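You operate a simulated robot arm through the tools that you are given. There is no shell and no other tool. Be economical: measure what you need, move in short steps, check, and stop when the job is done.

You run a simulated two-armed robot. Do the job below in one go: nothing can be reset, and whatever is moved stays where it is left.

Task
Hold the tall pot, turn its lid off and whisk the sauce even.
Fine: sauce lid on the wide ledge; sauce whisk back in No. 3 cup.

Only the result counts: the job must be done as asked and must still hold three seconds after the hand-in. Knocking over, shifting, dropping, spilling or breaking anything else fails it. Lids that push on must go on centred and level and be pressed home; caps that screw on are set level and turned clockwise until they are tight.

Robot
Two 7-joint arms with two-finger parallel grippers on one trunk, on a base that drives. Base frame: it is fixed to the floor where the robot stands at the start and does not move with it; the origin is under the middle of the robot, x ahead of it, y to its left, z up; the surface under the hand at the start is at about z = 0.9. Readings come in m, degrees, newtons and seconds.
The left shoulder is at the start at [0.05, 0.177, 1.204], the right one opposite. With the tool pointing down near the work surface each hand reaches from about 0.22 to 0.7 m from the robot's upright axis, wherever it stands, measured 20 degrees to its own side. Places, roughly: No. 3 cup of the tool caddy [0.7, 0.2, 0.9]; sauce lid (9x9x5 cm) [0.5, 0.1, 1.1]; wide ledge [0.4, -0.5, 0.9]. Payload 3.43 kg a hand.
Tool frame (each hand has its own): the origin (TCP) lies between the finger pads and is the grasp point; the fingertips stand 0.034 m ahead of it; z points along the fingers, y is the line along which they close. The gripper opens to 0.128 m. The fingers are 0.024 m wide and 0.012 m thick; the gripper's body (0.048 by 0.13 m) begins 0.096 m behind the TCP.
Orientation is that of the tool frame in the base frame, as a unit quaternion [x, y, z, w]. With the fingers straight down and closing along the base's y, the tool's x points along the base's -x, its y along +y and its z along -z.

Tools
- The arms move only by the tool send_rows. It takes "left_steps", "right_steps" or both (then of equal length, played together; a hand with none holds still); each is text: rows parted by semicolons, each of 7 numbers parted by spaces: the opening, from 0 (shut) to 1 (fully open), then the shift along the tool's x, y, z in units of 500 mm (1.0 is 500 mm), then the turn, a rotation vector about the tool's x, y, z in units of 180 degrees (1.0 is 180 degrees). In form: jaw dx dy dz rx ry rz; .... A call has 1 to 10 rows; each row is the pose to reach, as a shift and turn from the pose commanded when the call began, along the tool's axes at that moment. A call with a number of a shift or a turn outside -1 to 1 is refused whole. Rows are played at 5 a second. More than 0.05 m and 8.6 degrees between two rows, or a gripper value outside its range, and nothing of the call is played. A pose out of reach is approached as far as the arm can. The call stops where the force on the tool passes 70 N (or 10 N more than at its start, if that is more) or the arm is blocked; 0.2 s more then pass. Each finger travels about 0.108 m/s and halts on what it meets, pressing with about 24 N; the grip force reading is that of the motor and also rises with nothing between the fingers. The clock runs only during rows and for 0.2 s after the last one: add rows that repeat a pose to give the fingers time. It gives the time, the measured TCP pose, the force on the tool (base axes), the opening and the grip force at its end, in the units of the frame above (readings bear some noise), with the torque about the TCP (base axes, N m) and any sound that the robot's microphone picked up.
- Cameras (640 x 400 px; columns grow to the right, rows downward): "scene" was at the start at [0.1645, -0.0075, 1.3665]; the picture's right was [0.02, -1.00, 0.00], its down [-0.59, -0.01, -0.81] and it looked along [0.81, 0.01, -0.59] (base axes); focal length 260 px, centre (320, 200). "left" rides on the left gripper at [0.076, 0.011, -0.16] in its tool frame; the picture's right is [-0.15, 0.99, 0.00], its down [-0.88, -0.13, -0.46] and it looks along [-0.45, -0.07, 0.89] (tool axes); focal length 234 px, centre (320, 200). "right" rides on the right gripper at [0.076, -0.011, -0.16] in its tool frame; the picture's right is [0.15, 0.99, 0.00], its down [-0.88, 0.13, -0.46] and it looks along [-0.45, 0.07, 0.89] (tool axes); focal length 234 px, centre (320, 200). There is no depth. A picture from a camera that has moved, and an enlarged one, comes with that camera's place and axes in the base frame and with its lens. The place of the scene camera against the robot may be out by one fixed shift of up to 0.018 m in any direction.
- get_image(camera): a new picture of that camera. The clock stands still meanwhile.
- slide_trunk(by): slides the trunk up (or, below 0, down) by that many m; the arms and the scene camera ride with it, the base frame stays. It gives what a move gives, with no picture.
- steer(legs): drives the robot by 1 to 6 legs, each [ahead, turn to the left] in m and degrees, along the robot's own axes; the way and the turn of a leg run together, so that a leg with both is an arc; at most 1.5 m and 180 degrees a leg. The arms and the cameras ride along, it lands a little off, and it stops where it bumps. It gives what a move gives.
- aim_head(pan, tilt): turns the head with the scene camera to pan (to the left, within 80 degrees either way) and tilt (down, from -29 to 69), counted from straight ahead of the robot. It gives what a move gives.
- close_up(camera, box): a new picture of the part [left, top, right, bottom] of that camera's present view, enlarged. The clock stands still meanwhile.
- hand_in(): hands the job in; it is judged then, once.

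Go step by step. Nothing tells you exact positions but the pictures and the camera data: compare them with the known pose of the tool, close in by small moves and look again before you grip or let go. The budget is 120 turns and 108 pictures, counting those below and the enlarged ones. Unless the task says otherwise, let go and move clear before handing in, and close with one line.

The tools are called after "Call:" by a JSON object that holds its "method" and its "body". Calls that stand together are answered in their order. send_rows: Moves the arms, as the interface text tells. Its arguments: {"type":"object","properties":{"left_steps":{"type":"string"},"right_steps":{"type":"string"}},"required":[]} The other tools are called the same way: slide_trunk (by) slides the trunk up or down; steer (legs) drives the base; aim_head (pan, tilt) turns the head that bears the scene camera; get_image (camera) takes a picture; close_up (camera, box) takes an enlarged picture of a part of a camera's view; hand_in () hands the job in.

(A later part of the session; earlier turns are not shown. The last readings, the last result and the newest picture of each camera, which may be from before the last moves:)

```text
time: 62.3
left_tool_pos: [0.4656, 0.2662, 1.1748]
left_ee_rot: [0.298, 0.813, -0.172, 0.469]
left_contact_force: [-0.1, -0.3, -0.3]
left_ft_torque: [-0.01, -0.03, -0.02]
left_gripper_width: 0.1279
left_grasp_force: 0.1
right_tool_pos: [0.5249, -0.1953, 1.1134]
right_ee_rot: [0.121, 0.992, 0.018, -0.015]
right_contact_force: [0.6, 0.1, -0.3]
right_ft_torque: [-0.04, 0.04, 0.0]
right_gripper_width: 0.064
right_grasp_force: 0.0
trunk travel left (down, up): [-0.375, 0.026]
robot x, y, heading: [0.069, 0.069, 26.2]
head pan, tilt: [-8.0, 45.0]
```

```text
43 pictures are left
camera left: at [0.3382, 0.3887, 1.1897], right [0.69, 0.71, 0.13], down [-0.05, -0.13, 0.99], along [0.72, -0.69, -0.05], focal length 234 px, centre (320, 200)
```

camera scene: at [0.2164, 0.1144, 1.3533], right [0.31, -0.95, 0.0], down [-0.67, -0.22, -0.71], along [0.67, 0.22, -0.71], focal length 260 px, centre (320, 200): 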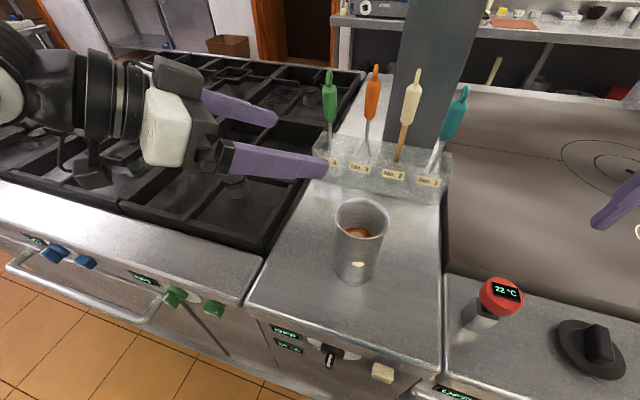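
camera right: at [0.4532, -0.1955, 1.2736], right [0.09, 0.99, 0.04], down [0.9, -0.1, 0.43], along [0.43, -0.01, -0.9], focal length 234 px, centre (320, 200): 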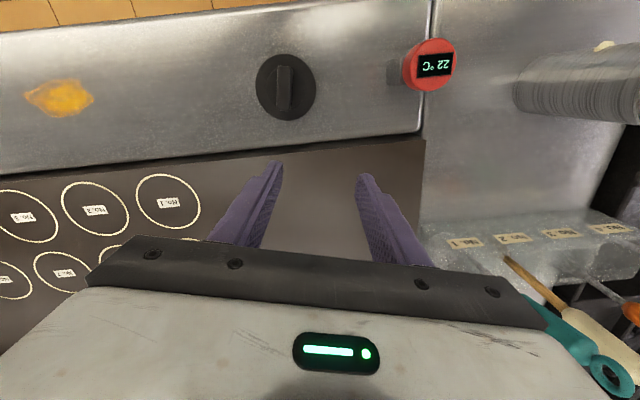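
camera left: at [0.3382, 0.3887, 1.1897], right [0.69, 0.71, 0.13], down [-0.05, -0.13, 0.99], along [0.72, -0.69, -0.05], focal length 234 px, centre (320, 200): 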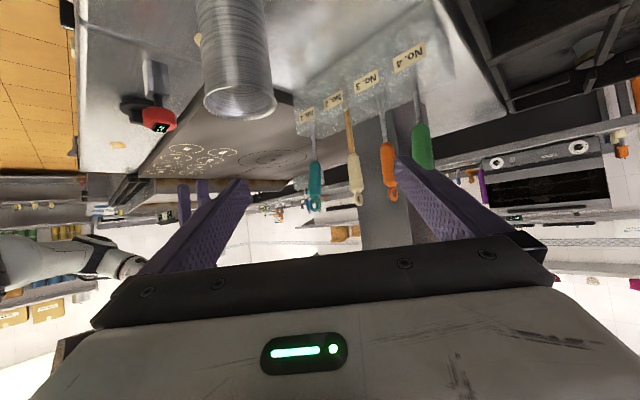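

The tool poses still place the pot at (0.477, 0.143). Triangulated, the whisk handle is nearly vertical at (0.736, 0.190), from z 1.075 to 1.16. The left hand goes back to its standoff while the right tilts forward and approaches the whisk.

Call:
{"method": "send_rows", "body": {"left_steps": "1 0 -0.08 -0.02 0 0 0; 1 0 -0.15 -0.05 0 0 0; 1 0.03 -0.173 -0.06 0 0 0; 1 0.1 -0.173 -0.02 0 0 0; 1 0.17 -0.173 0.02 0 0 0; 1 0.23 -0.173 0.07 0 0 0; 1 0.268 -0.173 0.096 0 0 0; 1 0.268 -0.173 0.096 0 0 0; 1 0.268 -0.173 0.096 0 0 0; 1 0.268 -0.173 0.096 0 0 0", "right_steps": "0.5 -0.007 0.083 -0.05 -0.0078 -0.0308 -0.0202; 0.5 -0.015 0.167 -0.08 -0.0155 -0.0615 -0.0405; 0.5 -0.022 0.25 -0.1 -0.0233 -0.0923 -0.0607; 0.5 -0.029 0.335 -0.12 -0.0311 -0.1231 -0.0809; 0.5 -0.037 0.418 -0.14 -0.0388 -0.1538 -0.1012; 0.5 -0.044 0.502 -0.15 -0.0466 -0.1846 -0.1214; 0.5 -0.051 0.586 -0.16 -0.0544 -0.2154 -0.1416; 0.5 -0.059 0.669 -0.166 -0.0621 -0.2461 -0.1619; 0.5 -0.066 0.753 -0.166 -0.0699 -0.2769 -0.1821; 0.5 -0.066 0.753 -0.166 -0.0699 -0.2769 -0.1821"}}

Call:
{"method": "get_image", "body": {"camera": "right"}}

Call:
{"method": "get_image", "body": {"camera": "scene"}}

Call:
{"method": "get_image", "body": {"camera": "left"}}

```text
time: 64.5
left_tool_pos: [0.389, 0.2166, 1.0343]
left_ee_rot: [0.298, 0.813, -0.172, 0.47]
left_contact_force: [-0.4, 0.4, 0.1]
left_ft_torque: [0.01, 0.03, 0.01]
left_gripper_width: 0.1279
left_grasp_force: 0.0
right_tool_pos: [0.6514, 0.1588, 1.2066]
right_ee_rot: [-0.158, 0.892, 0.075, 0.417]
right_contact_force: [-0.4, -0.1, 0.0]
right_ft_torque: [-0.01, -0.02, -0.02]
right_gripper_width: 0.0638
right_grasp_force: 0.1
right hand out of reach, approached as far as the arm can: row 1
trunk travel left (down, up): [-0.375, 0.026]
robot x, y, heading: [0.0683, 0.0681, 26.3]
head pan, tilt: [-8.0, 45.0]
```

```text
42 pictures are left
camera right: at [0.4946, 0.0888, 1.2498], right [-0.43, 0.9, -0.11], down [0.16, 0.19, 0.97], along [0.89, 0.4, -0.22], focal length 234 px, centre (320, 200)
```

right: 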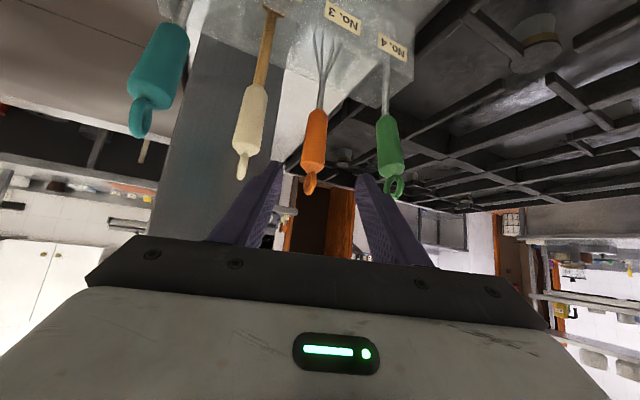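

```text
41 pictures are left
camera scene: at [0.2154, 0.1133, 1.3535], right [0.31, -0.95, 0.0], down [-0.67, -0.22, -0.71], along [0.67, 0.22, -0.71], focal length 260 px, centre (320, 200)
```

scene: 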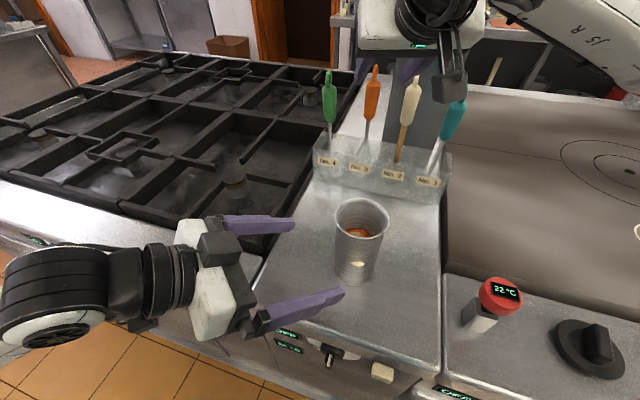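

```text
40 pictures are left
camera left: at [0.2619, 0.339, 1.0496], right [0.69, 0.71, 0.13], down [-0.05, -0.13, 0.99], along [0.72, -0.69, -0.05], focal length 234 px, centre (320, 200)
```

left: 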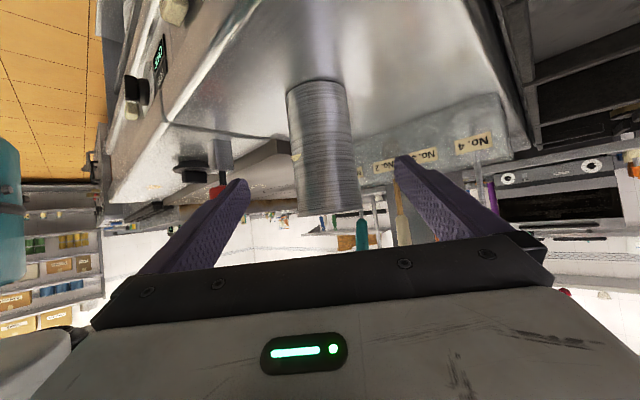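

The whisk handle refines to (0.742, 0.185, 1.12). The left hand re-grips the pot while the right advances most of the way.

Call:
{"method": "send_rows", "body": {"left_steps": "1 0 0.002 0.07 0 0 0; 1 0 0.002 0.14 0 0 0; 1 0 0.002 0.21 0 0 0; 1 0 0.002 0.262 0 0 0; 1 0 0.002 0.262 0 0 0; 0.75 0 0.002 0.262 0 0 0; 0.66 0 0.002 0.262 0 0 0; 0.6 0 0.002 0.262 0 0 0; 0.4 0 0.002 0.262 0 0 0; 0.4 0 0.002 0.262 0 0 0", "right_steps": "0.5 0.001 -0.003 0.04 0 0 0; 0.5 0.002 -0.006 0.08 0 0 0; 0.5 0.003 -0.01 0.12 0 0 0; 0.5 0.003 -0.0128 0.16 0 0 0; 0.5 0.003 -0.0128 0.18 0 0 0; 0.5 0.003 -0.0128 0.18 0 0 0; 0.5 0.003 -0.0128 0.18 0 0 0; 0.5 0.003 -0.0128 0.18 0 0 0; 0.5 0.003 -0.0128 0.18 0 0 0; 0.5 0.003 -0.0128 0.18 0 0 0"}}

Call:
{"method": "get_image", "body": {"camera": "right"}}

Call:
{"method": "get_image", "body": {"camera": "scene"}}

```text
time: 66.7
left_tool_pos: [0.4778, 0.1446, 0.969]
left_ee_rot: [0.298, 0.813, -0.171, 0.47]
left_contact_force: [2.2, 2.4, 0.5]
left_ft_torque: [-0.04, 0.05, -0.02]
left_gripper_width: 0.0758
left_grasp_force: 23.8
right_tool_pos: [0.7141, 0.1763, 1.1479]
right_ee_rot: [-0.157, 0.892, 0.074, 0.417]
right_contact_force: [1.0, -0.3, -0.5]
right_ft_torque: [-0.01, 0.03, -0.01]
right_gripper_width: 0.0642
right_grasp_force: 0.0
trunk travel left (down, up): [-0.375, 0.026]
robot x, y, heading: [0.0669, 0.062, 26.4]
head pan, tilt: [-8.0, 45.0]
```

```text
39 pictures are left
camera right: at [0.5579, 0.1064, 1.192], right [-0.43, 0.9, -0.11], down [0.16, 0.2, 0.97], along [0.89, 0.4, -0.23], focal length 234 px, centre (320, 200)
```

right: 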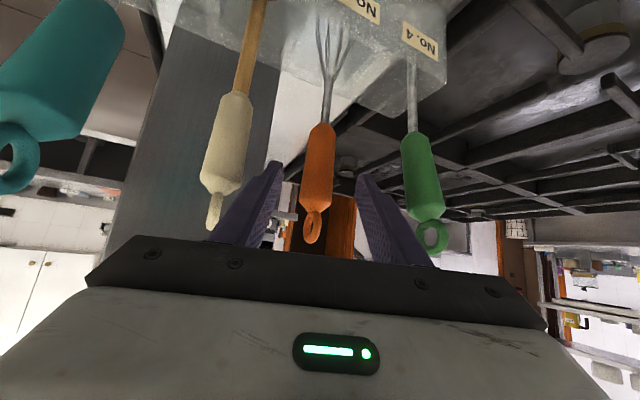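

```text
38 pictures are left
camera scene: at [0.2156, 0.1139, 1.3535], right [0.31, -0.95, 0.0], down [-0.67, -0.22, -0.71], along [0.67, 0.22, -0.71], focal length 260 px, centre (320, 200)
```

scene: 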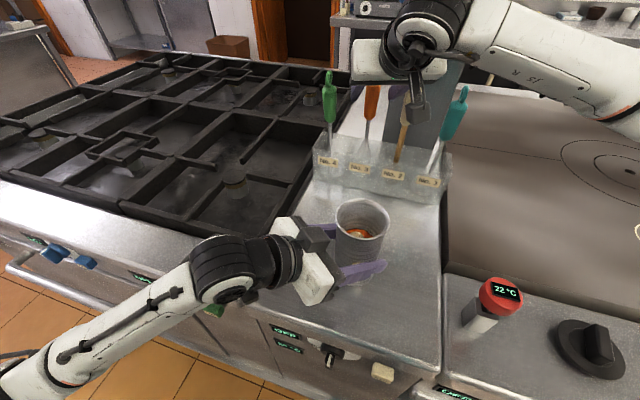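

The handle is centred between the fingers. I advance the last 3 cm with a slightly smaller opening and grip.

Call:
{"method": "send_rows", "body": {"right_steps": "0.42 0 0 0.02 0 0 0; 0.42 0 0 0.04 0 0 0; 0.42 0 0 0.06 0 0 0; 0.42 0 0 0.06 0 0 0; 0.3 0 0 0.06 0 0 0; 0.2 0 0 0.06 0 0 0; 0.1 0 0 0.06 0 0 0; 0 0 0 0.06 0 0 0; 0 0 0 0.06 0 0 0"}}

Call:
{"method": "get_image", "body": {"camera": "right"}}

```text
time: 68.7
left_tool_pos: [0.4771, 0.1444, 0.9695]
left_ee_rot: [0.298, 0.813, -0.172, 0.469]
left_contact_force: [0.8, 2.0, -0.2]
left_ft_torque: [0.03, 0.01, -0.06]
left_gripper_width: 0.0757
left_grasp_force: 24.3
right_tool_pos: [0.7348, 0.184, 1.1305]
right_ee_rot: [-0.158, 0.892, 0.075, 0.417]
right_contact_force: [0.4, -0.5, -0.1]
right_ft_torque: [0.0, -0.02, 0.05]
right_gripper_width: 0.0249
right_grasp_force: 23.9
trunk travel left (down, up): [-0.375, 0.026]
robot x, y, heading: [0.0651, 0.066, 26.0]
head pan, tilt: [-8.0, 45.0]
```

```text
37 pictures are left
camera right: at [0.579, 0.1132, 1.1726], right [-0.43, 0.9, -0.11], down [0.16, 0.2, 0.97], along [0.89, 0.4, -0.23], focal length 234 px, centre (320, 200)
```

right: 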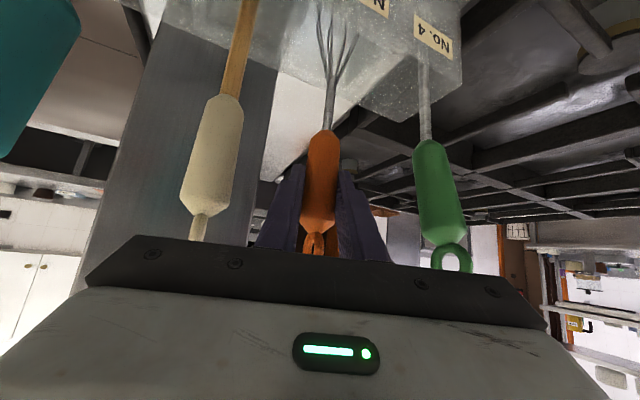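

The whisk is gripped at 25 mm, and I note this pose for putting it back. I lift it straight up 17 cm.

Call:
{"method": "send_rows", "body": {"right_steps": "0 -0.04 0 -0.034 0 0 0; 0 -0.085 0 -0.0715 0 0 0; 0 -0.13 0 -0.109 0 0 0; 0 -0.175 0 -0.147 0 0 0; 0 -0.22 0 -0.185 0 0 0; 0 -0.26 0 -0.219 0 0 0; 0 -0.26 0 -0.219 0 0 0"}}

Call:
{"method": "get_image", "body": {"camera": "scene"}}

Call:
{"method": "get_image", "body": {"camera": "right"}}

```text
time: 70.3
left_tool_pos: [0.4768, 0.1436, 0.969]
left_ee_rot: [0.298, 0.813, -0.172, 0.47]
left_contact_force: [0.1, 1.5, 0.7]
left_ft_torque: [-0.02, -0.02, -0.06]
left_gripper_width: 0.0758
left_grasp_force: 23.8
right_tool_pos: [0.7365, 0.1874, 1.3012]
right_ee_rot: [-0.159, 0.892, 0.075, 0.416]
right_contact_force: [0.9, 0.1, -0.6]
right_ft_torque: [0.01, 0.03, 0.0]
right_gripper_width: 0.0249
right_grasp_force: 23.6
trunk travel left (down, up): [-0.375, 0.026]
robot x, y, heading: [0.0657, 0.0682, 26.2]
head pan, tilt: [-8.0, 45.0]
```

```text
36 pictures are left
camera scene: at [0.2154, 0.1138, 1.3535], right [0.31, -0.95, 0.0], down [-0.67, -0.22, -0.71], along [0.67, 0.22, -0.71], focal length 260 px, centre (320, 200)
```

scene: 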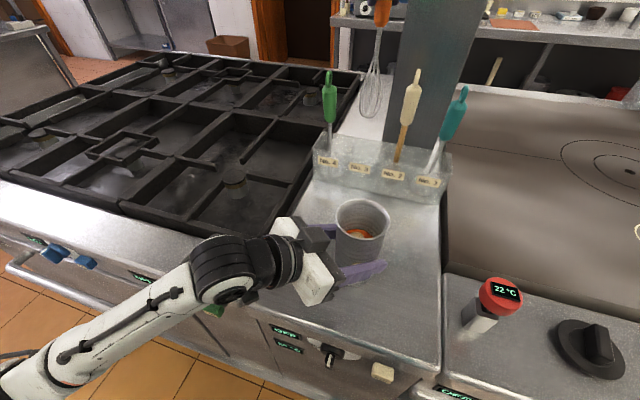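

```text
35 pictures are left
camera right: at [0.5796, 0.1157, 1.3441], right [-0.43, 0.9, -0.11], down [0.16, 0.2, 0.97], along [0.89, 0.4, -0.23], focal length 234 px, centre (320, 200)
```

right: 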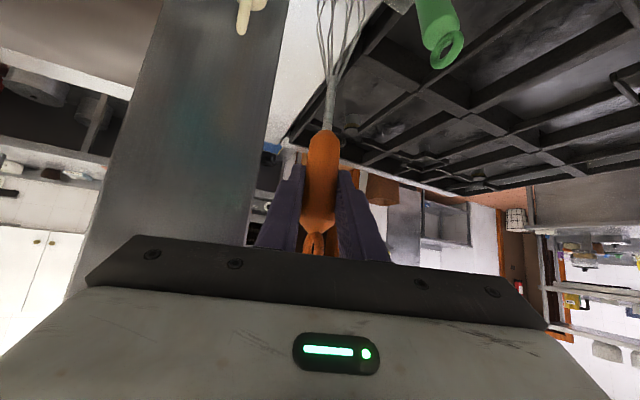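

The whisk is out of the cup, with its tip about 0.219 m below the TCP and hanging vertical. I measure its head and the pot opening, then carry it over the pot.

Call:
{"method": "close_up", "body": {"camera": "scene", "box": [320, 0, 420, 130]}}

Call:
{"method": "send_rows", "body": {"right_steps": "0 0.05 0.014 -0.06 0 0 0; 0 0.107 0.031 -0.127 0 0 0; 0 0.163 0.047 -0.194 0 0 0; 0 0.22 0.063 -0.262 0 0 0; 0 0.277 0.08 -0.33 0 0 0; 0 0.333 0.096 -0.396 0 0 0; 0 0.333 0.096 -0.396 0 0 0; 0 0.333 0.096 -0.396 0 0 0"}}

Call:
{"method": "get_image", "body": {"camera": "scene"}}

Call:
{"method": "get_image", "body": {"camera": "right"}}

Call:
{"method": "get_image", "body": {"camera": "left"}}

```text
3.08 times, centred on (370, 65) of scene
camera zoom: at [0.2154, 0.1138, 1.3535], right [0.31, -0.95, 0.0], down [-0.67, -0.22, -0.71], along [0.67, 0.22, -0.71], focal length 799 px, centre (166, 615)
```

zoom: 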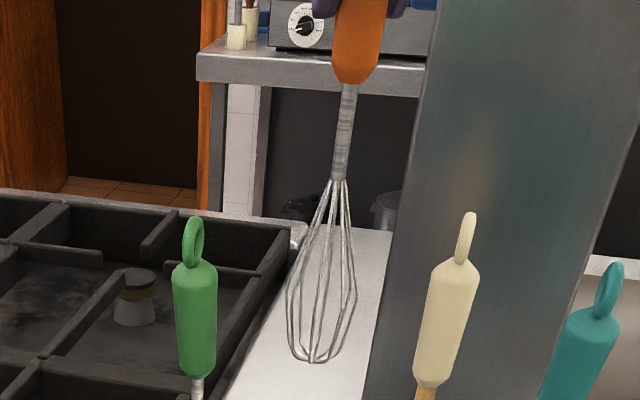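

```text
time: 72.1
left_tool_pos: [0.477, 0.144, 0.9681]
left_ee_rot: [0.297, 0.813, -0.172, 0.47]
left_contact_force: [-1.7, 0.1, -0.2]
left_ft_torque: [-0.08, 0.04, -0.09]
left_gripper_width: 0.0759
left_grasp_force: 23.5
right_tool_pos: [0.4762, 0.1398, 1.2998]
right_ee_rot: [-0.158, 0.892, 0.075, 0.417]
right_contact_force: [1.0, -0.4, -0.6]
right_ft_torque: [-0.05, 0.01, 0.0]
right_gripper_width: 0.0248
right_grasp_force: 24.2
trunk travel left (down, up): [-0.375, 0.026]
robot x, y, heading: [0.0695, 0.0641, 26.1]
head pan, tilt: [-8.0, 45.0]
```

```text
33 pictures are left
camera scene: at [0.2154, 0.1137, 1.3535], right [0.31, -0.95, 0.0], down [-0.67, -0.22, -0.71], along [0.67, 0.22, -0.71], focal length 260 px, centre (320, 200)
```

scene: 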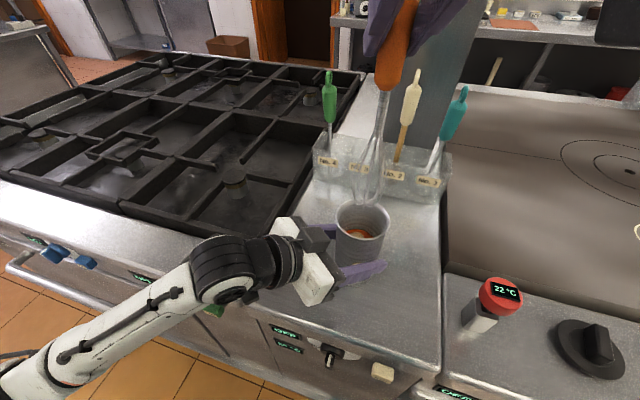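

```text
32 pictures are left
camera right: at [0.3192, 0.0697, 1.3425], right [-0.43, 0.9, -0.11], down [0.16, 0.2, 0.97], along [0.89, 0.4, -0.22], focal length 234 px, centre (320, 200)
```

right: 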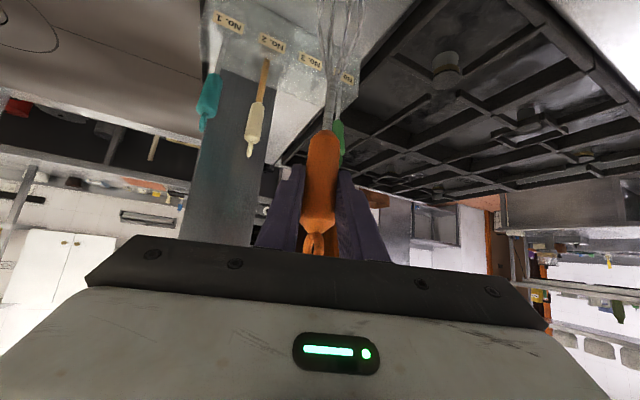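

```text
31 pictures are left
camera left: at [0.3489, 0.2665, 0.9842], right [0.69, 0.71, 0.13], down [-0.05, -0.13, 0.99], along [0.72, -0.69, -0.05], focal length 234 px, centre (320, 200)
```

left: 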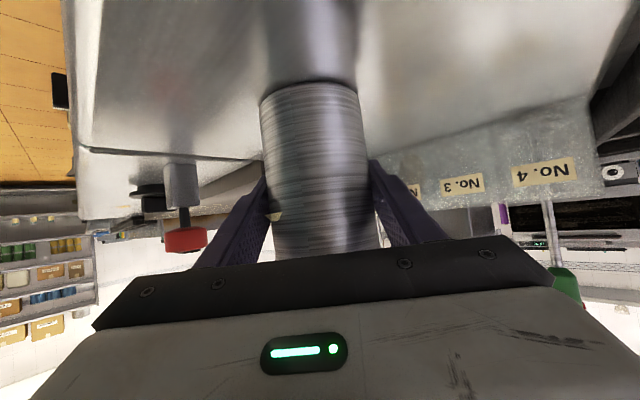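

The whisk tip sits about 4 mm towards -y from the pot centre. I correct that, lower to just above the rim and check closely.

Call:
{"method": "send_rows", "body": {"right_steps": "0 0.018 0.0075 0.017 0 0 0; 0 0.0365 0.0075 0.0343 0 0 0; 0 0.0365 0.0075 0.0343 0 0 0"}}

Call:
{"method": "close_up", "body": {"camera": "scene", "box": [310, 110, 430, 270]}}

```text
time: 72.9
left_tool_pos: [0.4763, 0.1433, 0.9688]
left_ee_rot: [0.297, 0.814, -0.171, 0.469]
left_contact_force: [0.3, 0.2, -0.1]
left_ft_torque: [-0.1, 0.02, -0.06]
left_gripper_width: 0.0758
left_grasp_force: 24.2
right_tool_pos: [0.4746, 0.1444, 1.2724]
right_ee_rot: [-0.158, 0.892, 0.075, 0.416]
right_contact_force: [-0.6, 0.2, -0.8]
right_ft_torque: [0.02, 0.03, -0.04]
right_gripper_width: 0.0248
right_grasp_force: 24.7
trunk travel left (down, up): [-0.375, 0.026]
robot x, y, heading: [0.0664, 0.067, 26.1]
head pan, tilt: [-8.0, 45.0]
```

```text
2.50 times, centred on (370, 190) of scene
camera zoom: at [0.2147, 0.1148, 1.353], right [0.33, -0.95, 0.0], down [-0.67, -0.23, -0.7], along [0.66, 0.23, -0.71], focal length 650 px, centre (195, 225)
```

zoom: 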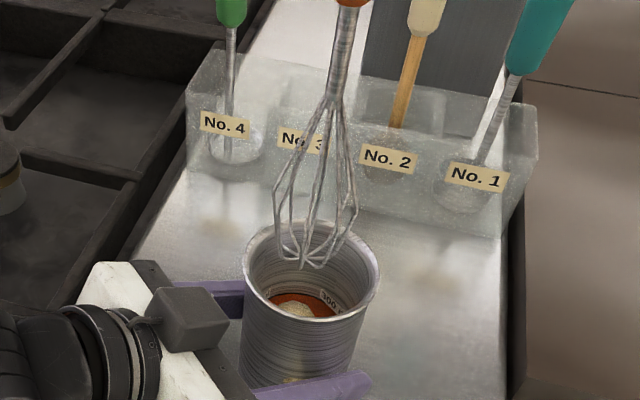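

The whisk is about 4 mm off towards +y. I correct and descend into the pot, watching the forces.

Call:
{"method": "send_rows", "body": {"right_steps": "0 0 -0.0075 0 0 0 0; 0 0.025 -0.0075 0.021 0 0 0; 0 0.05 -0.0075 0.042 0 0 0; 0 0.075 -0.0075 0.063 0 0 0; 0 0.1 -0.0075 0.084 0 0 0; 0 0.1 -0.0075 0.084 0 0 0"}}

Call:
{"method": "close_up", "body": {"camera": "scene", "box": [310, 110, 430, 270]}}

```text
time: 74.3
left_tool_pos: [0.4773, 0.1452, 0.9683]
left_ee_rot: [0.297, 0.814, -0.171, 0.469]
left_contact_force: [-1.1, -0.5, 0.4]
left_ft_torque: [-0.12, 0.03, -0.06]
left_gripper_width: 0.0761
left_grasp_force: 24.2
right_tool_pos: [0.4772, 0.1403, 1.208]
right_ee_rot: [-0.158, 0.892, 0.074, 0.417]
right_contact_force: [-0.5, -1.0, -1.1]
right_ft_torque: [-0.01, 0.03, 0.0]
right_gripper_width: 0.0246
right_grasp_force: 23.9
trunk travel left (down, up): [-0.375, 0.026]
robot x, y, heading: [0.0684, 0.0661, 26.5]
head pan, tilt: [-8.0, 45.0]
```

```text
2.50 times, centred on (370, 190) of scene
camera zoom: at [0.2155, 0.1136, 1.3535], right [0.31, -0.95, 0.0], down [-0.67, -0.22, -0.71], along [0.67, 0.22, -0.71], focal length 650 px, centre (195, 225)
```

zoom: 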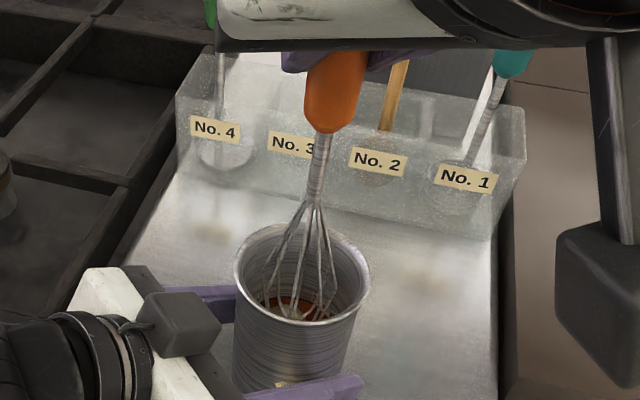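

Centred, no contact. I go down to near the bottom.

Call:
{"method": "send_rows", "body": {"right_steps": "0 0.025 0 0.021 0 0 0; 0 0.05 0 0.042 0 0 0; 0 0.075 0 0.063 0 0 0; 0 0.092 0 0.077 0 0 0; 0 0.092 0 0.077 0 0 0"}}

Call:
{"method": "close_up", "body": {"camera": "scene", "box": [310, 110, 430, 270]}}

```text
time: 75.5
left_tool_pos: [0.4766, 0.1432, 0.9682]
left_ee_rot: [0.297, 0.814, -0.171, 0.469]
left_contact_force: [-1.1, 0.4, -0.1]
left_ft_torque: [-0.12, 0.07, -0.05]
left_gripper_width: 0.0756
left_grasp_force: 23.8
right_tool_pos: [0.4764, 0.1407, 1.1476]
right_ee_rot: [-0.158, 0.892, 0.075, 0.417]
right_contact_force: [0.2, 0.6, -0.6]
right_ft_torque: [-0.01, 0.01, -0.01]
right_gripper_width: 0.0249
right_grasp_force: 24.0
trunk travel left (down, up): [-0.375, 0.026]
robot x, y, heading: [0.0676, 0.0687, 26.2]
head pan, tilt: [-8.0, 45.0]
```

```text
2.50 times, centred on (370, 190) of scene
camera zoom: at [0.2155, 0.1136, 1.3535], right [0.31, -0.95, 0.0], down [-0.67, -0.22, -0.71], along [0.67, 0.22, -0.71], focal length 650 px, centre (195, 225)
```

zoom: 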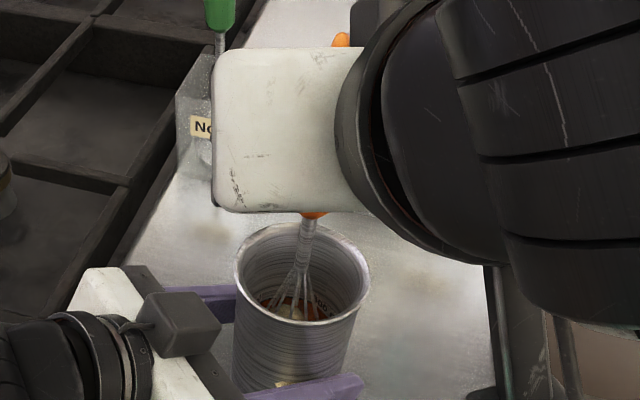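

The whisk is in the sauce without touching the pot. I whisk in small 8 mm circles and check forces.

Call:
{"method": "send_rows", "body": {"right_steps": "0 -0.0103 0 0.0123 0 0 0; 0 -0.0032 0.0152 0.0038 0 0 0; 0 0.0083 0.0094 -0.0099 0 0 0; 0 0.0083 -0.0094 -0.0099 0 0 0; 0 -0.0032 -0.0152 0.0038 0 0 0; 0 -0.0103 0 0.0123 0 0 0; 0 -0.0032 0.0152 0.0038 0 0 0; 0 0.0083 0.0094 -0.0099 0 0 0; 0 0.0083 -0.0094 -0.0099 0 0 0; 0 -0.0032 -0.0152 0.0038 0 0 0"}}

Call:
{"method": "close_up", "body": {"camera": "scene", "box": [340, 180, 400, 240]}}

```text
time: 77.7
left_tool_pos: [0.4766, 0.1444, 0.9683]
left_ee_rot: [0.298, 0.813, -0.172, 0.469]
left_contact_force: [3.6, -0.5, 0.4]
left_ft_torque: [0.04, 0.11, -0.08]
left_gripper_width: 0.0754
left_grasp_force: 24.1
right_tool_pos: [0.4818, 0.1343, 1.1499]
right_ee_rot: [-0.159, 0.892, 0.075, 0.416]
right_contact_force: [-4.1, 0.7, -0.3]
right_ft_torque: [0.29, 0.54, -0.02]
right_gripper_width: 0.0251
right_grasp_force: 24.0
trunk travel left (down, up): [-0.375, 0.026]
robot x, y, heading: [0.0705, 0.0657, 26.4]
head pan, tilt: [-8.0, 45.0]
```

```text
6.67 times, centred on (370, 210) of scene
camera zoom: at [0.2155, 0.1138, 1.3535], right [0.31, -0.95, 0.0], down [-0.67, -0.22, -0.71], along [0.67, 0.22, -0.71], focal length 1732 px, centre (-13, 133)
```

zoom: 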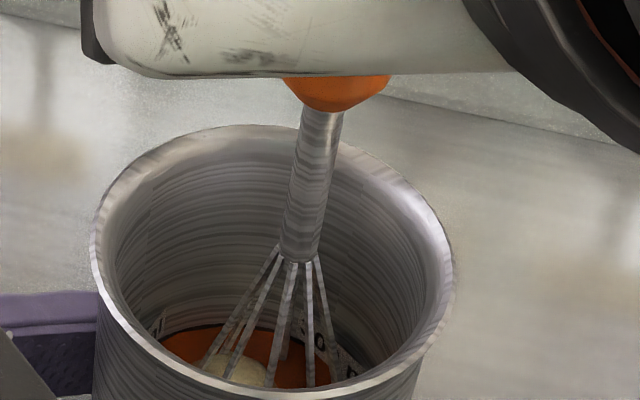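

There is light wall contact only (4 N), and a pale lump still shows in the orange sauce. I keep whisking with a slightly smaller circle.

Call:
{"method": "send_rows", "body": {"right_steps": "0 -0.0065 0.0152 0.0077 0 0 0; 0 0.0002 0.0295 -0.0002 0 0 0; 0 0.011 0.024 -0.0131 0 0 0; 0 0.011 0.0064 -0.0131 0 0 0; 0 0.0002 0.0009 -0.0002 0 0 0; 0 -0.0065 0.0152 0.0077 0 0 0; 0 0.0002 0.0295 -0.0002 0 0 0; 0 0.011 0.024 -0.0131 0 0 0; 0 0.011 0.0064 -0.0131 0 0 0; 0 0.0002 0.0009 -0.0002 0 0 0"}}

Call:
{"method": "send_rows", "body": {"right_steps": "0 -0.0067 0.0143 0.0079 0 0 0; 0 0 0.0286 0 0 0 0; 0 0.0108 0.0231 -0.0129 0 0 0; 0 0.0108 0.0055 -0.0129 0 0 0; 0 0 0 0 0 0 0; 0 -0.0067 0.0143 0.0079 0 0 0; 0 0 0.0286 0 0 0 0; 0 0.0108 0.0231 -0.0129 0 0 0; 0 0.0108 0.0055 -0.0129 0 0 0; 0 0 0 0 0 0 0"}}

Call:
{"method": "send_rows", "body": {"right_steps": "0 -0.0067 0.0143 0.0079 0 0 0; 0 0 0.0286 0 0 0 0; 0 0.0108 0.0231 -0.0129 0 0 0; 0 0.0108 0.0055 -0.0129 0 0 0; 0 0 0 0 0 0 0; 0 -0.0067 0.0143 0.0079 0 0 0; 0 0 0.0286 0 0 0 0; 0 0.0108 0.0231 -0.0129 0 0 0; 0 0.0108 0.0055 -0.0129 0 0 0; 0 0 0 0 0 0 0"}}

Call:
{"method": "close_up", "body": {"camera": "scene", "box": [340, 180, 400, 240]}}

```text
time: 79.9
left_tool_pos: [0.4769, 0.1442, 0.9688]
left_ee_rot: [0.297, 0.814, -0.171, 0.47]
left_contact_force: [0.7, -1.3, -0.2]
left_ft_torque: [-0.03, 0.09, -0.07]
left_gripper_width: 0.0755
left_grasp_force: 24.5
right_tool_pos: [0.4819, 0.1338, 1.1489]
right_ee_rot: [-0.158, 0.893, 0.074, 0.416]
right_contact_force: [-2.1, 0.8, -1.6]
right_ft_torque: [0.27, 0.48, 0.03]
right_gripper_width: 0.0251
right_grasp_force: 24.3
trunk travel left (down, up): [-0.375, 0.026]
robot x, y, heading: [0.0682, 0.0631, 26.4]
head pan, tilt: [-8.0, 45.0]
```

```text
time: 82.1
left_tool_pos: [0.477, 0.143, 0.9688]
left_ee_rot: [0.298, 0.813, -0.173, 0.469]
left_contact_force: [2.2, -2.0, 0.6]
left_ft_torque: [-0.11, 0.11, -0.02]
left_gripper_width: 0.0756
left_grasp_force: 24.2
right_tool_pos: [0.4811, 0.1342, 1.148]
right_ee_rot: [-0.159, 0.892, 0.076, 0.416]
right_contact_force: [-2.5, 2.9, -0.2]
right_ft_torque: [0.28, 0.54, -0.04]
right_gripper_width: 0.0249
right_grasp_force: 24.0
trunk travel left (down, up): [-0.375, 0.026]
robot x, y, heading: [0.0687, 0.0633, 26.2]
head pan, tilt: [-8.0, 45.0]
```

```text
time: 84.3
left_tool_pos: [0.4763, 0.1441, 0.9686]
left_ee_rot: [0.298, 0.813, -0.172, 0.469]
left_contact_force: [0.6, -1.1, 0.3]
left_ft_torque: [-0.07, 0.14, -0.06]
left_gripper_width: 0.0758
left_grasp_force: 23.7
right_tool_pos: [0.4812, 0.1352, 1.1486]
right_ee_rot: [-0.158, 0.892, 0.075, 0.417]
right_contact_force: [-2.1, 1.3, -1.6]
right_ft_torque: [0.16, 0.36, 0.02]
right_gripper_width: 0.0247
right_grasp_force: 23.6
trunk travel left (down, up): [-0.375, 0.026]
robot x, y, heading: [0.0671, 0.0677, 26.4]
head pan, tilt: [-8.0, 45.0]
```

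```text
6.67 times, centred on (370, 210) of scene
camera zoom: at [0.2155, 0.1137, 1.3535], right [0.31, -0.95, 0.0], down [-0.67, -0.22, -0.71], along [0.67, 0.22, -0.71], focal length 1732 px, centre (-13, 133)
```

zoom: 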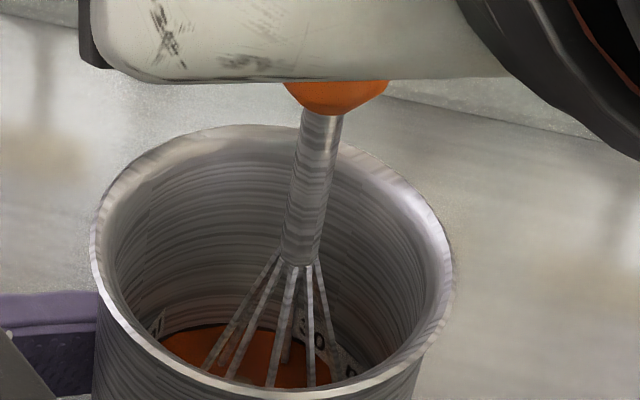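

The pale lump is gone and the sauce looks uniform. Two more rounds to be sure, ending at the centre.

Call:
{"method": "send_rows", "body": {"right_steps": "0 -0.0067 0.0143 0.0079 0 0 0; 0 0 0.0286 0 0 0 0; 0 0.0108 0.0231 -0.0129 0 0 0; 0 0.0108 0.0055 -0.0129 0 0 0; 0 0 0 0 0 0 0; 0 -0.0067 0.0143 0.0079 0 0 0; 0 0 0.0286 0 0 0 0; 0 0.0108 0.0231 -0.0129 0 0 0; 0 0.0108 0.0055 -0.0129 0 0 0; 0 0 0 0 0 0 0"}}

Call:
{"method": "send_rows", "body": {"right_steps": "0 -0.0067 0.0143 0.0079 0 0 0; 0 0 0.0286 0 0 0 0; 0 0.0108 0.0231 -0.0129 0 0 0; 0 0.0108 0.0055 -0.0129 0 0 0; 0 0 0 0 0 0 0; 0 -0.0067 0.0143 0.0079 0 0 0; 0 0 0.0286 0 0 0 0; 0 0.0108 0.0231 -0.0129 0 0 0; 0 0.003 0.0143 -0.0036 0 0 0; 0 0.003 0.0143 -0.0036 0 0 0"}}

Call:
{"method": "close_up", "body": {"camera": "scene", "box": [340, 180, 400, 240]}}

```text
time: 86.5
left_tool_pos: [0.4758, 0.1436, 0.9684]
left_ee_rot: [0.297, 0.813, -0.172, 0.47]
left_contact_force: [2.1, -0.8, -0.1]
left_ft_torque: [-0.05, 0.12, -0.04]
left_gripper_width: 0.0754
left_grasp_force: 24.0
right_tool_pos: [0.4808, 0.1348, 1.1493]
right_ee_rot: [-0.158, 0.892, 0.075, 0.416]
right_contact_force: [-2.6, 1.5, -1.1]
right_ft_torque: [0.26, 0.42, 0.02]
right_gripper_width: 0.0252
right_grasp_force: 23.9
trunk travel left (down, up): [-0.375, 0.026]
robot x, y, heading: [0.0696, 0.0688, 25.9]
head pan, tilt: [-8.0, 45.0]
```

```text
time: 88.7
left_tool_pos: [0.4769, 0.1432, 0.9676]
left_ee_rot: [0.298, 0.813, -0.173, 0.47]
left_contact_force: [-0.2, 0.5, -0.2]
left_ft_torque: [-0.11, 0.05, -0.07]
left_gripper_width: 0.0755
left_grasp_force: 24.1
right_tool_pos: [0.4786, 0.1392, 1.1486]
right_ee_rot: [-0.157, 0.892, 0.074, 0.417]
right_contact_force: [0.1, -1.2, -0.8]
right_ft_torque: [0.0, -0.03, 0.01]
right_gripper_width: 0.0248
right_grasp_force: 23.8
trunk travel left (down, up): [-0.375, 0.026]
robot x, y, heading: [0.067, 0.0674, 26.0]
head pan, tilt: [-8.0, 45.0]
```

```text
6.67 times, centred on (370, 210) of scene
camera zoom: at [0.2155, 0.1137, 1.3535], right [0.31, -0.95, 0.0], down [-0.67, -0.22, -0.71], along [0.67, 0.22, -0.71], focal length 1732 px, centre (-13, 133)
```

zoom: 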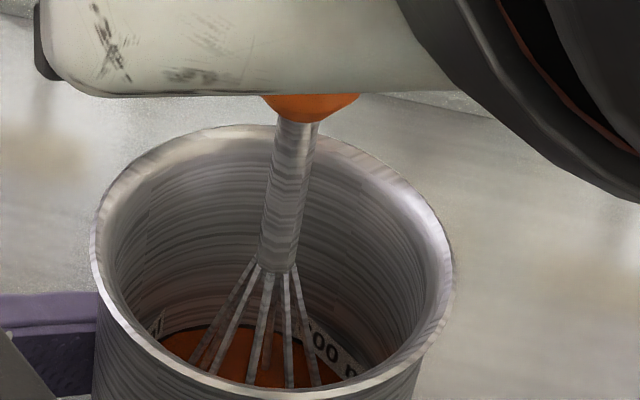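

The sauce is even. I lift the whisk slowly straight up and let it pause over the pot.

Call:
{"method": "send_rows", "body": {"right_steps": "0 -0.03 0 -0.025 0 0 0; 0 -0.06 0 -0.0505 0 0 0; 0 -0.09 0 -0.0757 0 0 0; 0 -0.12 0 -0.101 0 0 0; 0 -0.15 0 -0.126 0 0 0; 0 -0.18 0 -0.1515 0 0 0; 0 -0.21 0 -0.177 0 0 0; 0 -0.236 0 -0.1985 0 0 0; 0 -0.236 0 -0.1985 0 0 0; 0 -0.236 0 -0.1985 0 0 0"}}

Call:
{"method": "close_up", "body": {"camera": "scene", "box": [310, 70, 430, 250]}}

```text
time: 90.9
left_tool_pos: [0.4766, 0.1435, 0.9688]
left_ee_rot: [0.297, 0.813, -0.172, 0.47]
left_contact_force: [-0.8, 0.7, 0.0]
left_ft_torque: [-0.08, 0.07, -0.06]
left_gripper_width: 0.0755
left_grasp_force: 23.7
right_tool_pos: [0.4773, 0.1386, 1.3037]
right_ee_rot: [-0.158, 0.892, 0.074, 0.417]
right_contact_force: [0.3, -0.4, -0.8]
right_ft_torque: [-0.01, -0.01, 0.02]
right_gripper_width: 0.025
right_grasp_force: 24.3
trunk travel left (down, up): [-0.375, 0.026]
robot x, y, heading: [0.0703, 0.0664, 26.3]
head pan, tilt: [-8.0, 45.0]
```

```text
2.22 times, centred on (370, 160) of scene
camera zoom: at [0.2155, 0.1137, 1.3535], right [0.31, -0.95, 0.0], down [-0.67, -0.22, -0.71], along [0.67, 0.22, -0.71], focal length 577 px, centre (209, 289)
```

zoom: 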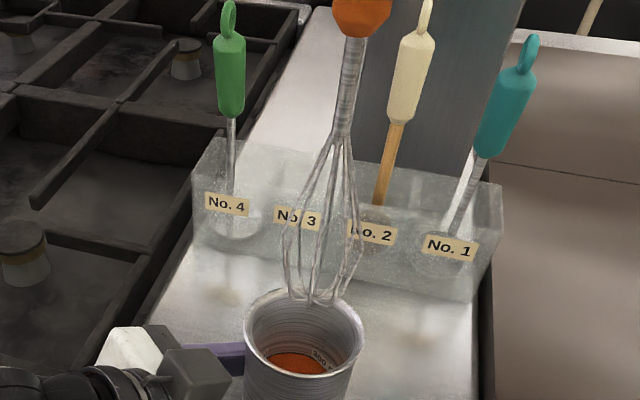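

The whisk hangs as before and the sauce is uniform. I retrace exactly to the point above cup No. 3.

Call:
{"method": "send_rows", "body": {"right_steps": "0 -0.05 -0.015 0.061 0 0 0; 0 -0.105 -0.031 0.128 0 0 0; 0 -0.16 -0.047 0.196 0 0 0; 0 -0.215 -0.063 0.264 0 0 0; 0 -0.27 -0.08 0.331 0 0 0; 0 -0.3255 -0.096 0.3992 0 0 0; 0 -0.3255 -0.096 0.3992 0 0 0; 0 -0.3255 -0.096 0.3992 0 0 0"}}

Call:
{"method": "close_up", "body": {"camera": "scene", "box": [310, 0, 430, 200]}}

Call:
{"method": "get_image", "body": {"camera": "right"}}

```text
time: 92.7
left_tool_pos: [0.4765, 0.1436, 0.9686]
left_ee_rot: [0.298, 0.814, -0.172, 0.469]
left_contact_force: [0.8, -0.4, -0.1]
left_ft_torque: [-0.15, 0.02, -0.05]
left_gripper_width: 0.0753
left_grasp_force: 23.9
right_tool_pos: [0.7354, 0.1855, 1.3007]
right_ee_rot: [-0.158, 0.892, 0.074, 0.417]
right_contact_force: [-0.6, 0.4, -0.6]
right_ft_torque: [-0.02, 0.0, 0.01]
right_gripper_width: 0.0254
right_grasp_force: 24.0
trunk travel left (down, up): [-0.375, 0.026]
robot x, y, heading: [0.0664, 0.0676, 26.3]
head pan, tilt: [-8.0, 45.0]
```

```text
2.00 times, centred on (370, 100) of scene
camera zoom: at [0.2157, 0.1137, 1.3534], right [0.31, -0.95, 0.0], down [-0.67, -0.22, -0.71], along [0.67, 0.22, -0.71], focal length 520 px, centre (220, 400)
```

zoom: 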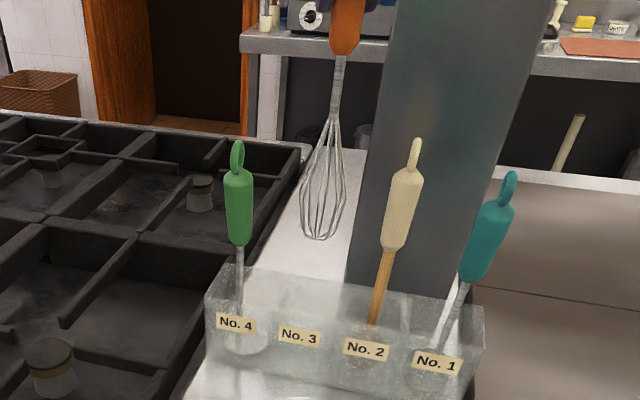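

```text
22 pictures are left
camera right: at [0.5793, 0.1146, 1.3437], right [-0.43, 0.9, -0.11], down [0.16, 0.2, 0.97], along [0.89, 0.4, -0.23], focal length 234 px, centre (320, 200)
```

right: 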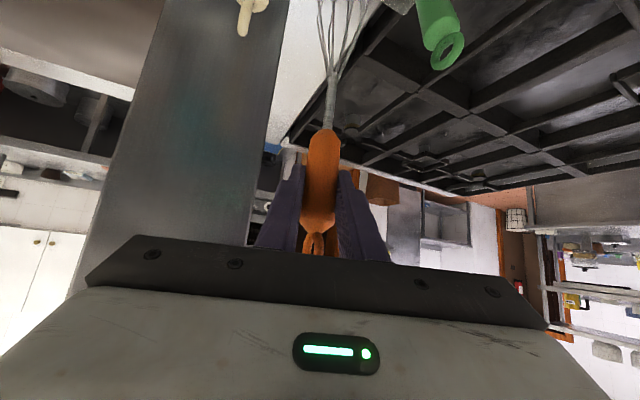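

Compared with the earlier picture, the whisk has swung about 2.7° in the grip and slid down a few millimetres. I undo that lean and lower to just above the cup.

Call:
{"method": "send_rows", "body": {"right_steps": "0 0 0 0 -0.0096 0 0.0115; 0 0 0 0 -0.0096 0 0.0115; 0 0.035 0 0.029 -0.0096 0 0.0115; 0 0.07 0 0.0585 -0.0096 0 0.0115; 0 0.088 0 0.074 -0.0096 0 0.0115; 0 0.088 0 0.074 -0.0096 0 0.0115"}}

Call:
{"method": "close_up", "body": {"camera": "scene", "box": [310, 60, 430, 200]}}

Call:
{"method": "get_image", "body": {"camera": "right"}}

```text
time: 94.1
left_tool_pos: [0.477, 0.1436, 0.9682]
left_ee_rot: [0.297, 0.814, -0.171, 0.47]
left_contact_force: [0.5, 1.3, -0.3]
left_ft_torque: [-0.09, 0.08, -0.05]
left_gripper_width: 0.0753
left_grasp_force: 24.2
right_tool_pos: [0.7364, 0.1849, 1.2433]
right_ee_rot: [-0.147, 0.894, 0.095, 0.412]
right_contact_force: [1.0, 0.0, -0.9]
right_ft_torque: [-0.02, -0.01, 0.01]
right_gripper_width: 0.0252
right_grasp_force: 23.5
trunk travel left (down, up): [-0.375, 0.026]
robot x, y, heading: [0.0674, 0.0665, 26.2]
head pan, tilt: [-8.0, 45.0]
```

```text
2.86 times, centred on (370, 130) of scene
camera zoom: at [0.2155, 0.1138, 1.3535], right [0.31, -0.95, 0.0], down [-0.67, -0.22, -0.71], along [0.67, 0.22, -0.71], focal length 742 px, centre (177, 400)
```

zoom: 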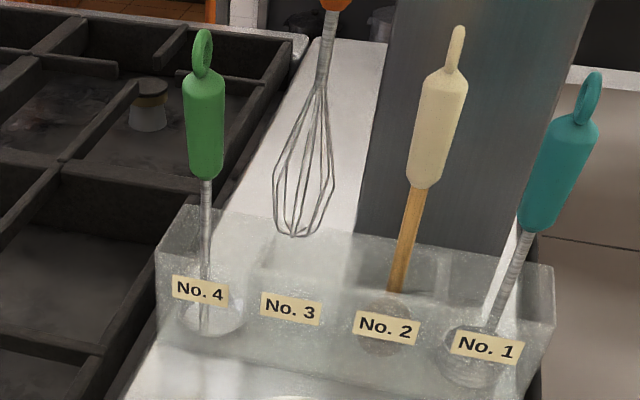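

```text
20 pictures are left
camera right: at [0.5801, 0.1125, 1.2861], right [-0.43, 0.9, -0.06], down [0.17, 0.15, 0.97], along [0.89, 0.41, -0.22], focal length 234 px, centre (320, 200)
```

right: 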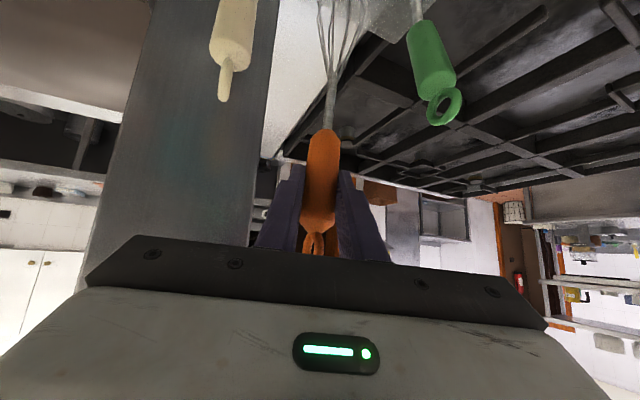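

The lean is back to the original and the tip is over the cup, with whisk about 9 mm lower in the grip. I lower it part way into the cup and check.

Call:
{"method": "send_rows", "body": {"right_steps": "0 0.0153 -0.001 0.0128 0 0 0; 0 0.0306 -0.002 0.0256 0 0 0; 0 0.0458 -0.0029 0.0385 0 0 0; 0 0.0611 -0.0039 0.0513 0 0 0; 0 0.0764 -0.0049 0.0641 0 0 0; 0 0.0764 -0.0049 0.0641 0 0 0"}}

Call:
{"method": "close_up", "body": {"camera": "scene", "box": [310, 60, 430, 200]}}

```text
time: 95.5
left_tool_pos: [0.4775, 0.144, 0.9673]
left_ee_rot: [0.297, 0.813, -0.172, 0.47]
left_contact_force: [-0.6, 1.2, -0.2]
left_ft_torque: [-0.05, -0.01, -0.07]
left_gripper_width: 0.0757
left_grasp_force: 24.2
right_tool_pos: [0.7356, 0.1839, 1.1919]
right_ee_rot: [-0.148, 0.893, 0.095, 0.414]
right_contact_force: [2.7, -0.1, -0.6]
right_ft_torque: [-0.01, -0.43, -0.06]
right_gripper_width: 0.0249
right_grasp_force: 24.5
trunk travel left (down, up): [-0.375, 0.026]
robot x, y, heading: [0.0689, 0.0628, 26.2]
head pan, tilt: [-8.0, 45.0]
```

```text
2.86 times, centred on (370, 130) of scene
camera zoom: at [0.2156, 0.1138, 1.3535], right [0.31, -0.95, 0.0], down [-0.67, -0.22, -0.71], along [0.67, 0.22, -0.71], focal length 742 px, centre (177, 400)
```

zoom: 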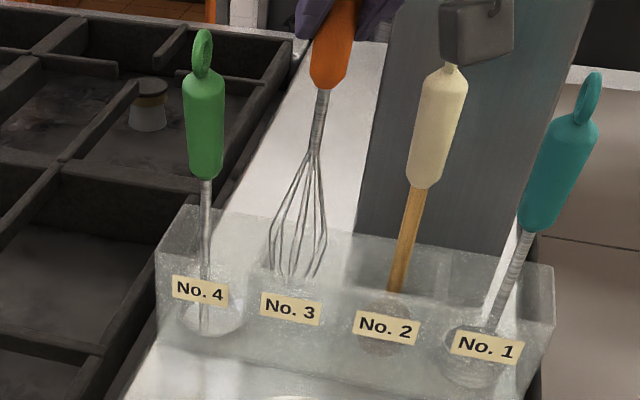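

A light 2.7 N push in +x shows the tip grazing the front wall of the cup. I shift the hand 6 mm to +x.

Call:
{"method": "send_rows", "body": {"right_steps": "0 -0.0036 -0.002 0.0043 0 0 0; 0 -0.0072 -0.004 0.0086 0 0 0; 0 -0.0072 -0.004 0.0086 0 0 0"}}

```text
time: 96.3
left_tool_pos: [0.4774, 0.1433, 0.9688]
left_ee_rot: [0.298, 0.813, -0.172, 0.469]
left_contact_force: [-0.3, 1.2, 0.4]
left_ft_torque: [-0.05, -0.03, -0.06]
left_gripper_width: 0.0754
left_grasp_force: 24.0
right_tool_pos: [0.7411, 0.1831, 1.1934]
right_ee_rot: [-0.147, 0.894, 0.095, 0.413]
right_contact_force: [-0.1, 0.5, -0.9]
right_ft_torque: [0.02, 0.0, 0.01]
right_gripper_width: 0.0249
right_grasp_force: 24.3
trunk travel left (down, up): [-0.375, 0.026]
robot x, y, heading: [0.067, 0.0669, 26.0]
head pan, tilt: [-8.0, 45.0]
```

Contact is gone. I keep lowering towards the cup floor.

Call:
{"method": "send_rows", "body": {"right_steps": "0 0.0153 -0.001 0.0128 0 0 0; 0 0.0306 -0.002 0.0256 0 0 0; 0 0.0458 -0.0029 0.0385 0 0 0; 0 0.0611 -0.0039 0.0513 0 0 0; 0 0.0611 -0.0039 0.0513 0 0 0"}}

Call:
{"method": "close_up", "body": {"camera": "scene", "box": [310, 60, 430, 200]}}

```text
time: 97.5
left_tool_pos: [0.4763, 0.1439, 0.9686]
left_ee_rot: [0.297, 0.813, -0.172, 0.47]
left_contact_force: [0.6, -0.5, 0.8]
left_ft_torque: [-0.13, -0.06, -0.06]
left_gripper_width: 0.0752
left_grasp_force: 23.8
right_tool_pos: [0.7414, 0.1837, 1.1517]
right_ee_rot: [-0.148, 0.894, 0.095, 0.412]
right_contact_force: [-0.1, -1.1, -1.1]
right_ft_torque: [-0.16, 0.02, 0.02]
right_gripper_width: 0.0252
right_grasp_force: 24.6
trunk travel left (down, up): [-0.375, 0.026]
robot x, y, heading: [0.0685, 0.0663, 26.2]
head pan, tilt: [-8.0, 45.0]
```

```text
2.86 times, centred on (370, 130) of scene
camera zoom: at [0.2157, 0.1135, 1.3534], right [0.31, -0.95, 0.0], down [-0.67, -0.22, -0.71], along [0.67, 0.22, -0.71], focal length 742 px, centre (177, 400)
```

zoom: 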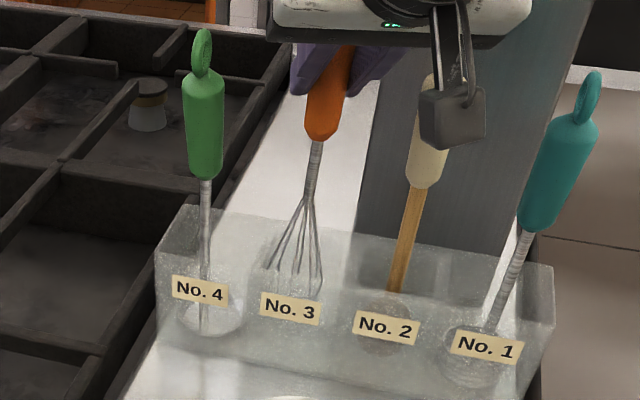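

The whisk is well inside. I ease it down the last centimetre until it touches the floor.

Call:
{"method": "send_rows", "body": {"right_steps": "0 0.005 -0.003 0.0042 0 0 0; 0 0.01 -0.004 0.0084 0 0 0; 0 0.0153 -0.005 0.0128 0 0 0; 0 0.0183 -0.005 0.0153 0 0 0; 0 0.0183 -0.005 0.0153 0 0 0"}}

```text
time: 98.7
left_tool_pos: [0.4765, 0.1438, 0.9682]
left_ee_rot: [0.297, 0.814, -0.172, 0.469]
left_contact_force: [0.1, -0.7, -0.3]
left_ft_torque: [-0.13, -0.04, -0.04]
left_gripper_width: 0.0754
left_grasp_force: 24.2
right_tool_pos: [0.742, 0.1809, 1.139]
right_ee_rot: [-0.148, 0.894, 0.096, 0.413]
right_contact_force: [0.0, 1.0, -0.7]
right_ft_torque: [0.0, -0.03, 0.01]
right_gripper_width: 0.0252
right_grasp_force: 24.1
trunk travel left (down, up): [-0.375, 0.026]
robot x, y, heading: [0.0656, 0.0665, 26.3]
head pan, tilt: [-8.0, 45.0]
```

Call:
{"method": "send_rows", "body": {"right_steps": "0 0.0046 0 0.0038 0 0 0; 0 0.0092 -0.0005 0.0077 0 0 0; 0 0.0122 -0.0008 0.0103 0 0 0; 0 0.0122 -0.0008 0.0103 0 0 0"}}

Call:
{"method": "close_up", "body": {"camera": "scene", "box": [310, 60, 430, 200]}}

```text
time: 99.7
left_tool_pos: [0.4766, 0.1441, 0.9685]
left_ee_rot: [0.297, 0.813, -0.172, 0.47]
left_contact_force: [-0.6, -2.3, -0.8]
left_ft_torque: [-0.13, 0.07, -0.05]
left_gripper_width: 0.0753
left_grasp_force: 24.6
right_tool_pos: [0.7422, 0.182, 1.1314]
right_ee_rot: [-0.148, 0.894, 0.095, 0.413]
right_contact_force: [0.5, 0.5, -0.8]
right_ft_torque: [0.01, -0.03, 0.0]
right_gripper_width: 0.0249
right_grasp_force: 23.8
trunk travel left (down, up): [-0.375, 0.026]
robot x, y, heading: [0.0687, 0.0677, 26.3]
head pan, tilt: [-8.0, 45.0]
```

```text
2.86 times, centred on (370, 130) of scene
camera zoom: at [0.2156, 0.1135, 1.3535], right [0.31, -0.95, 0.0], down [-0.67, -0.22, -0.71], along [0.67, 0.22, -0.71], focal length 742 px, centre (177, 400)
```

zoom: 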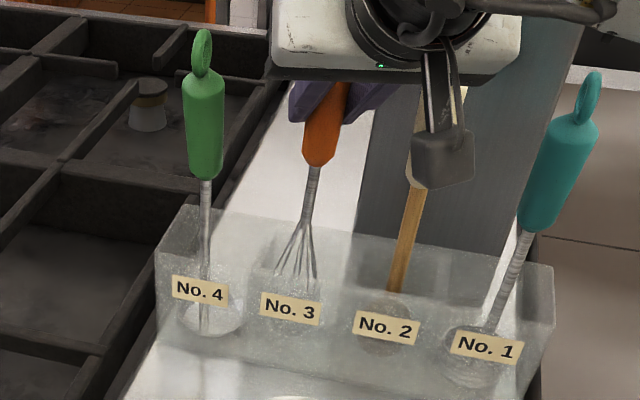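

It is still hanging free; the handle is about 5 mm above where it first stood. A little lower.

Call:
{"method": "send_rows", "body": {"right_steps": "0 0.0031 0 0.0026 0 0 0; 0 0.0061 0 0.0051 0 0 0; 0 0.0092 0 0.0077 0 0 0; 0 0.0092 0 0.0077 0 0 0"}}

```text
time: 100.7
left_tool_pos: [0.4754, 0.144, 0.9686]
left_ee_rot: [0.297, 0.813, -0.171, 0.471]
left_contact_force: [0.1, 0.4, 0.0]
left_ft_torque: [-0.08, -0.04, 0.03]
left_gripper_width: 0.0753
left_grasp_force: 24.4
right_tool_pos: [0.7413, 0.1827, 1.1289]
right_ee_rot: [-0.148, 0.892, 0.097, 0.416]
right_contact_force: [-2.0, -2.5, 13.8]
right_ft_torque: [-0.37, 0.03, 0.03]
right_gripper_width: 0.0253
right_grasp_force: 24.2
trunk travel left (down, up): [-0.375, 0.026]
robot x, y, heading: [0.0667, 0.0664, 26.3]
head pan, tilt: [-8.0, 45.0]
```

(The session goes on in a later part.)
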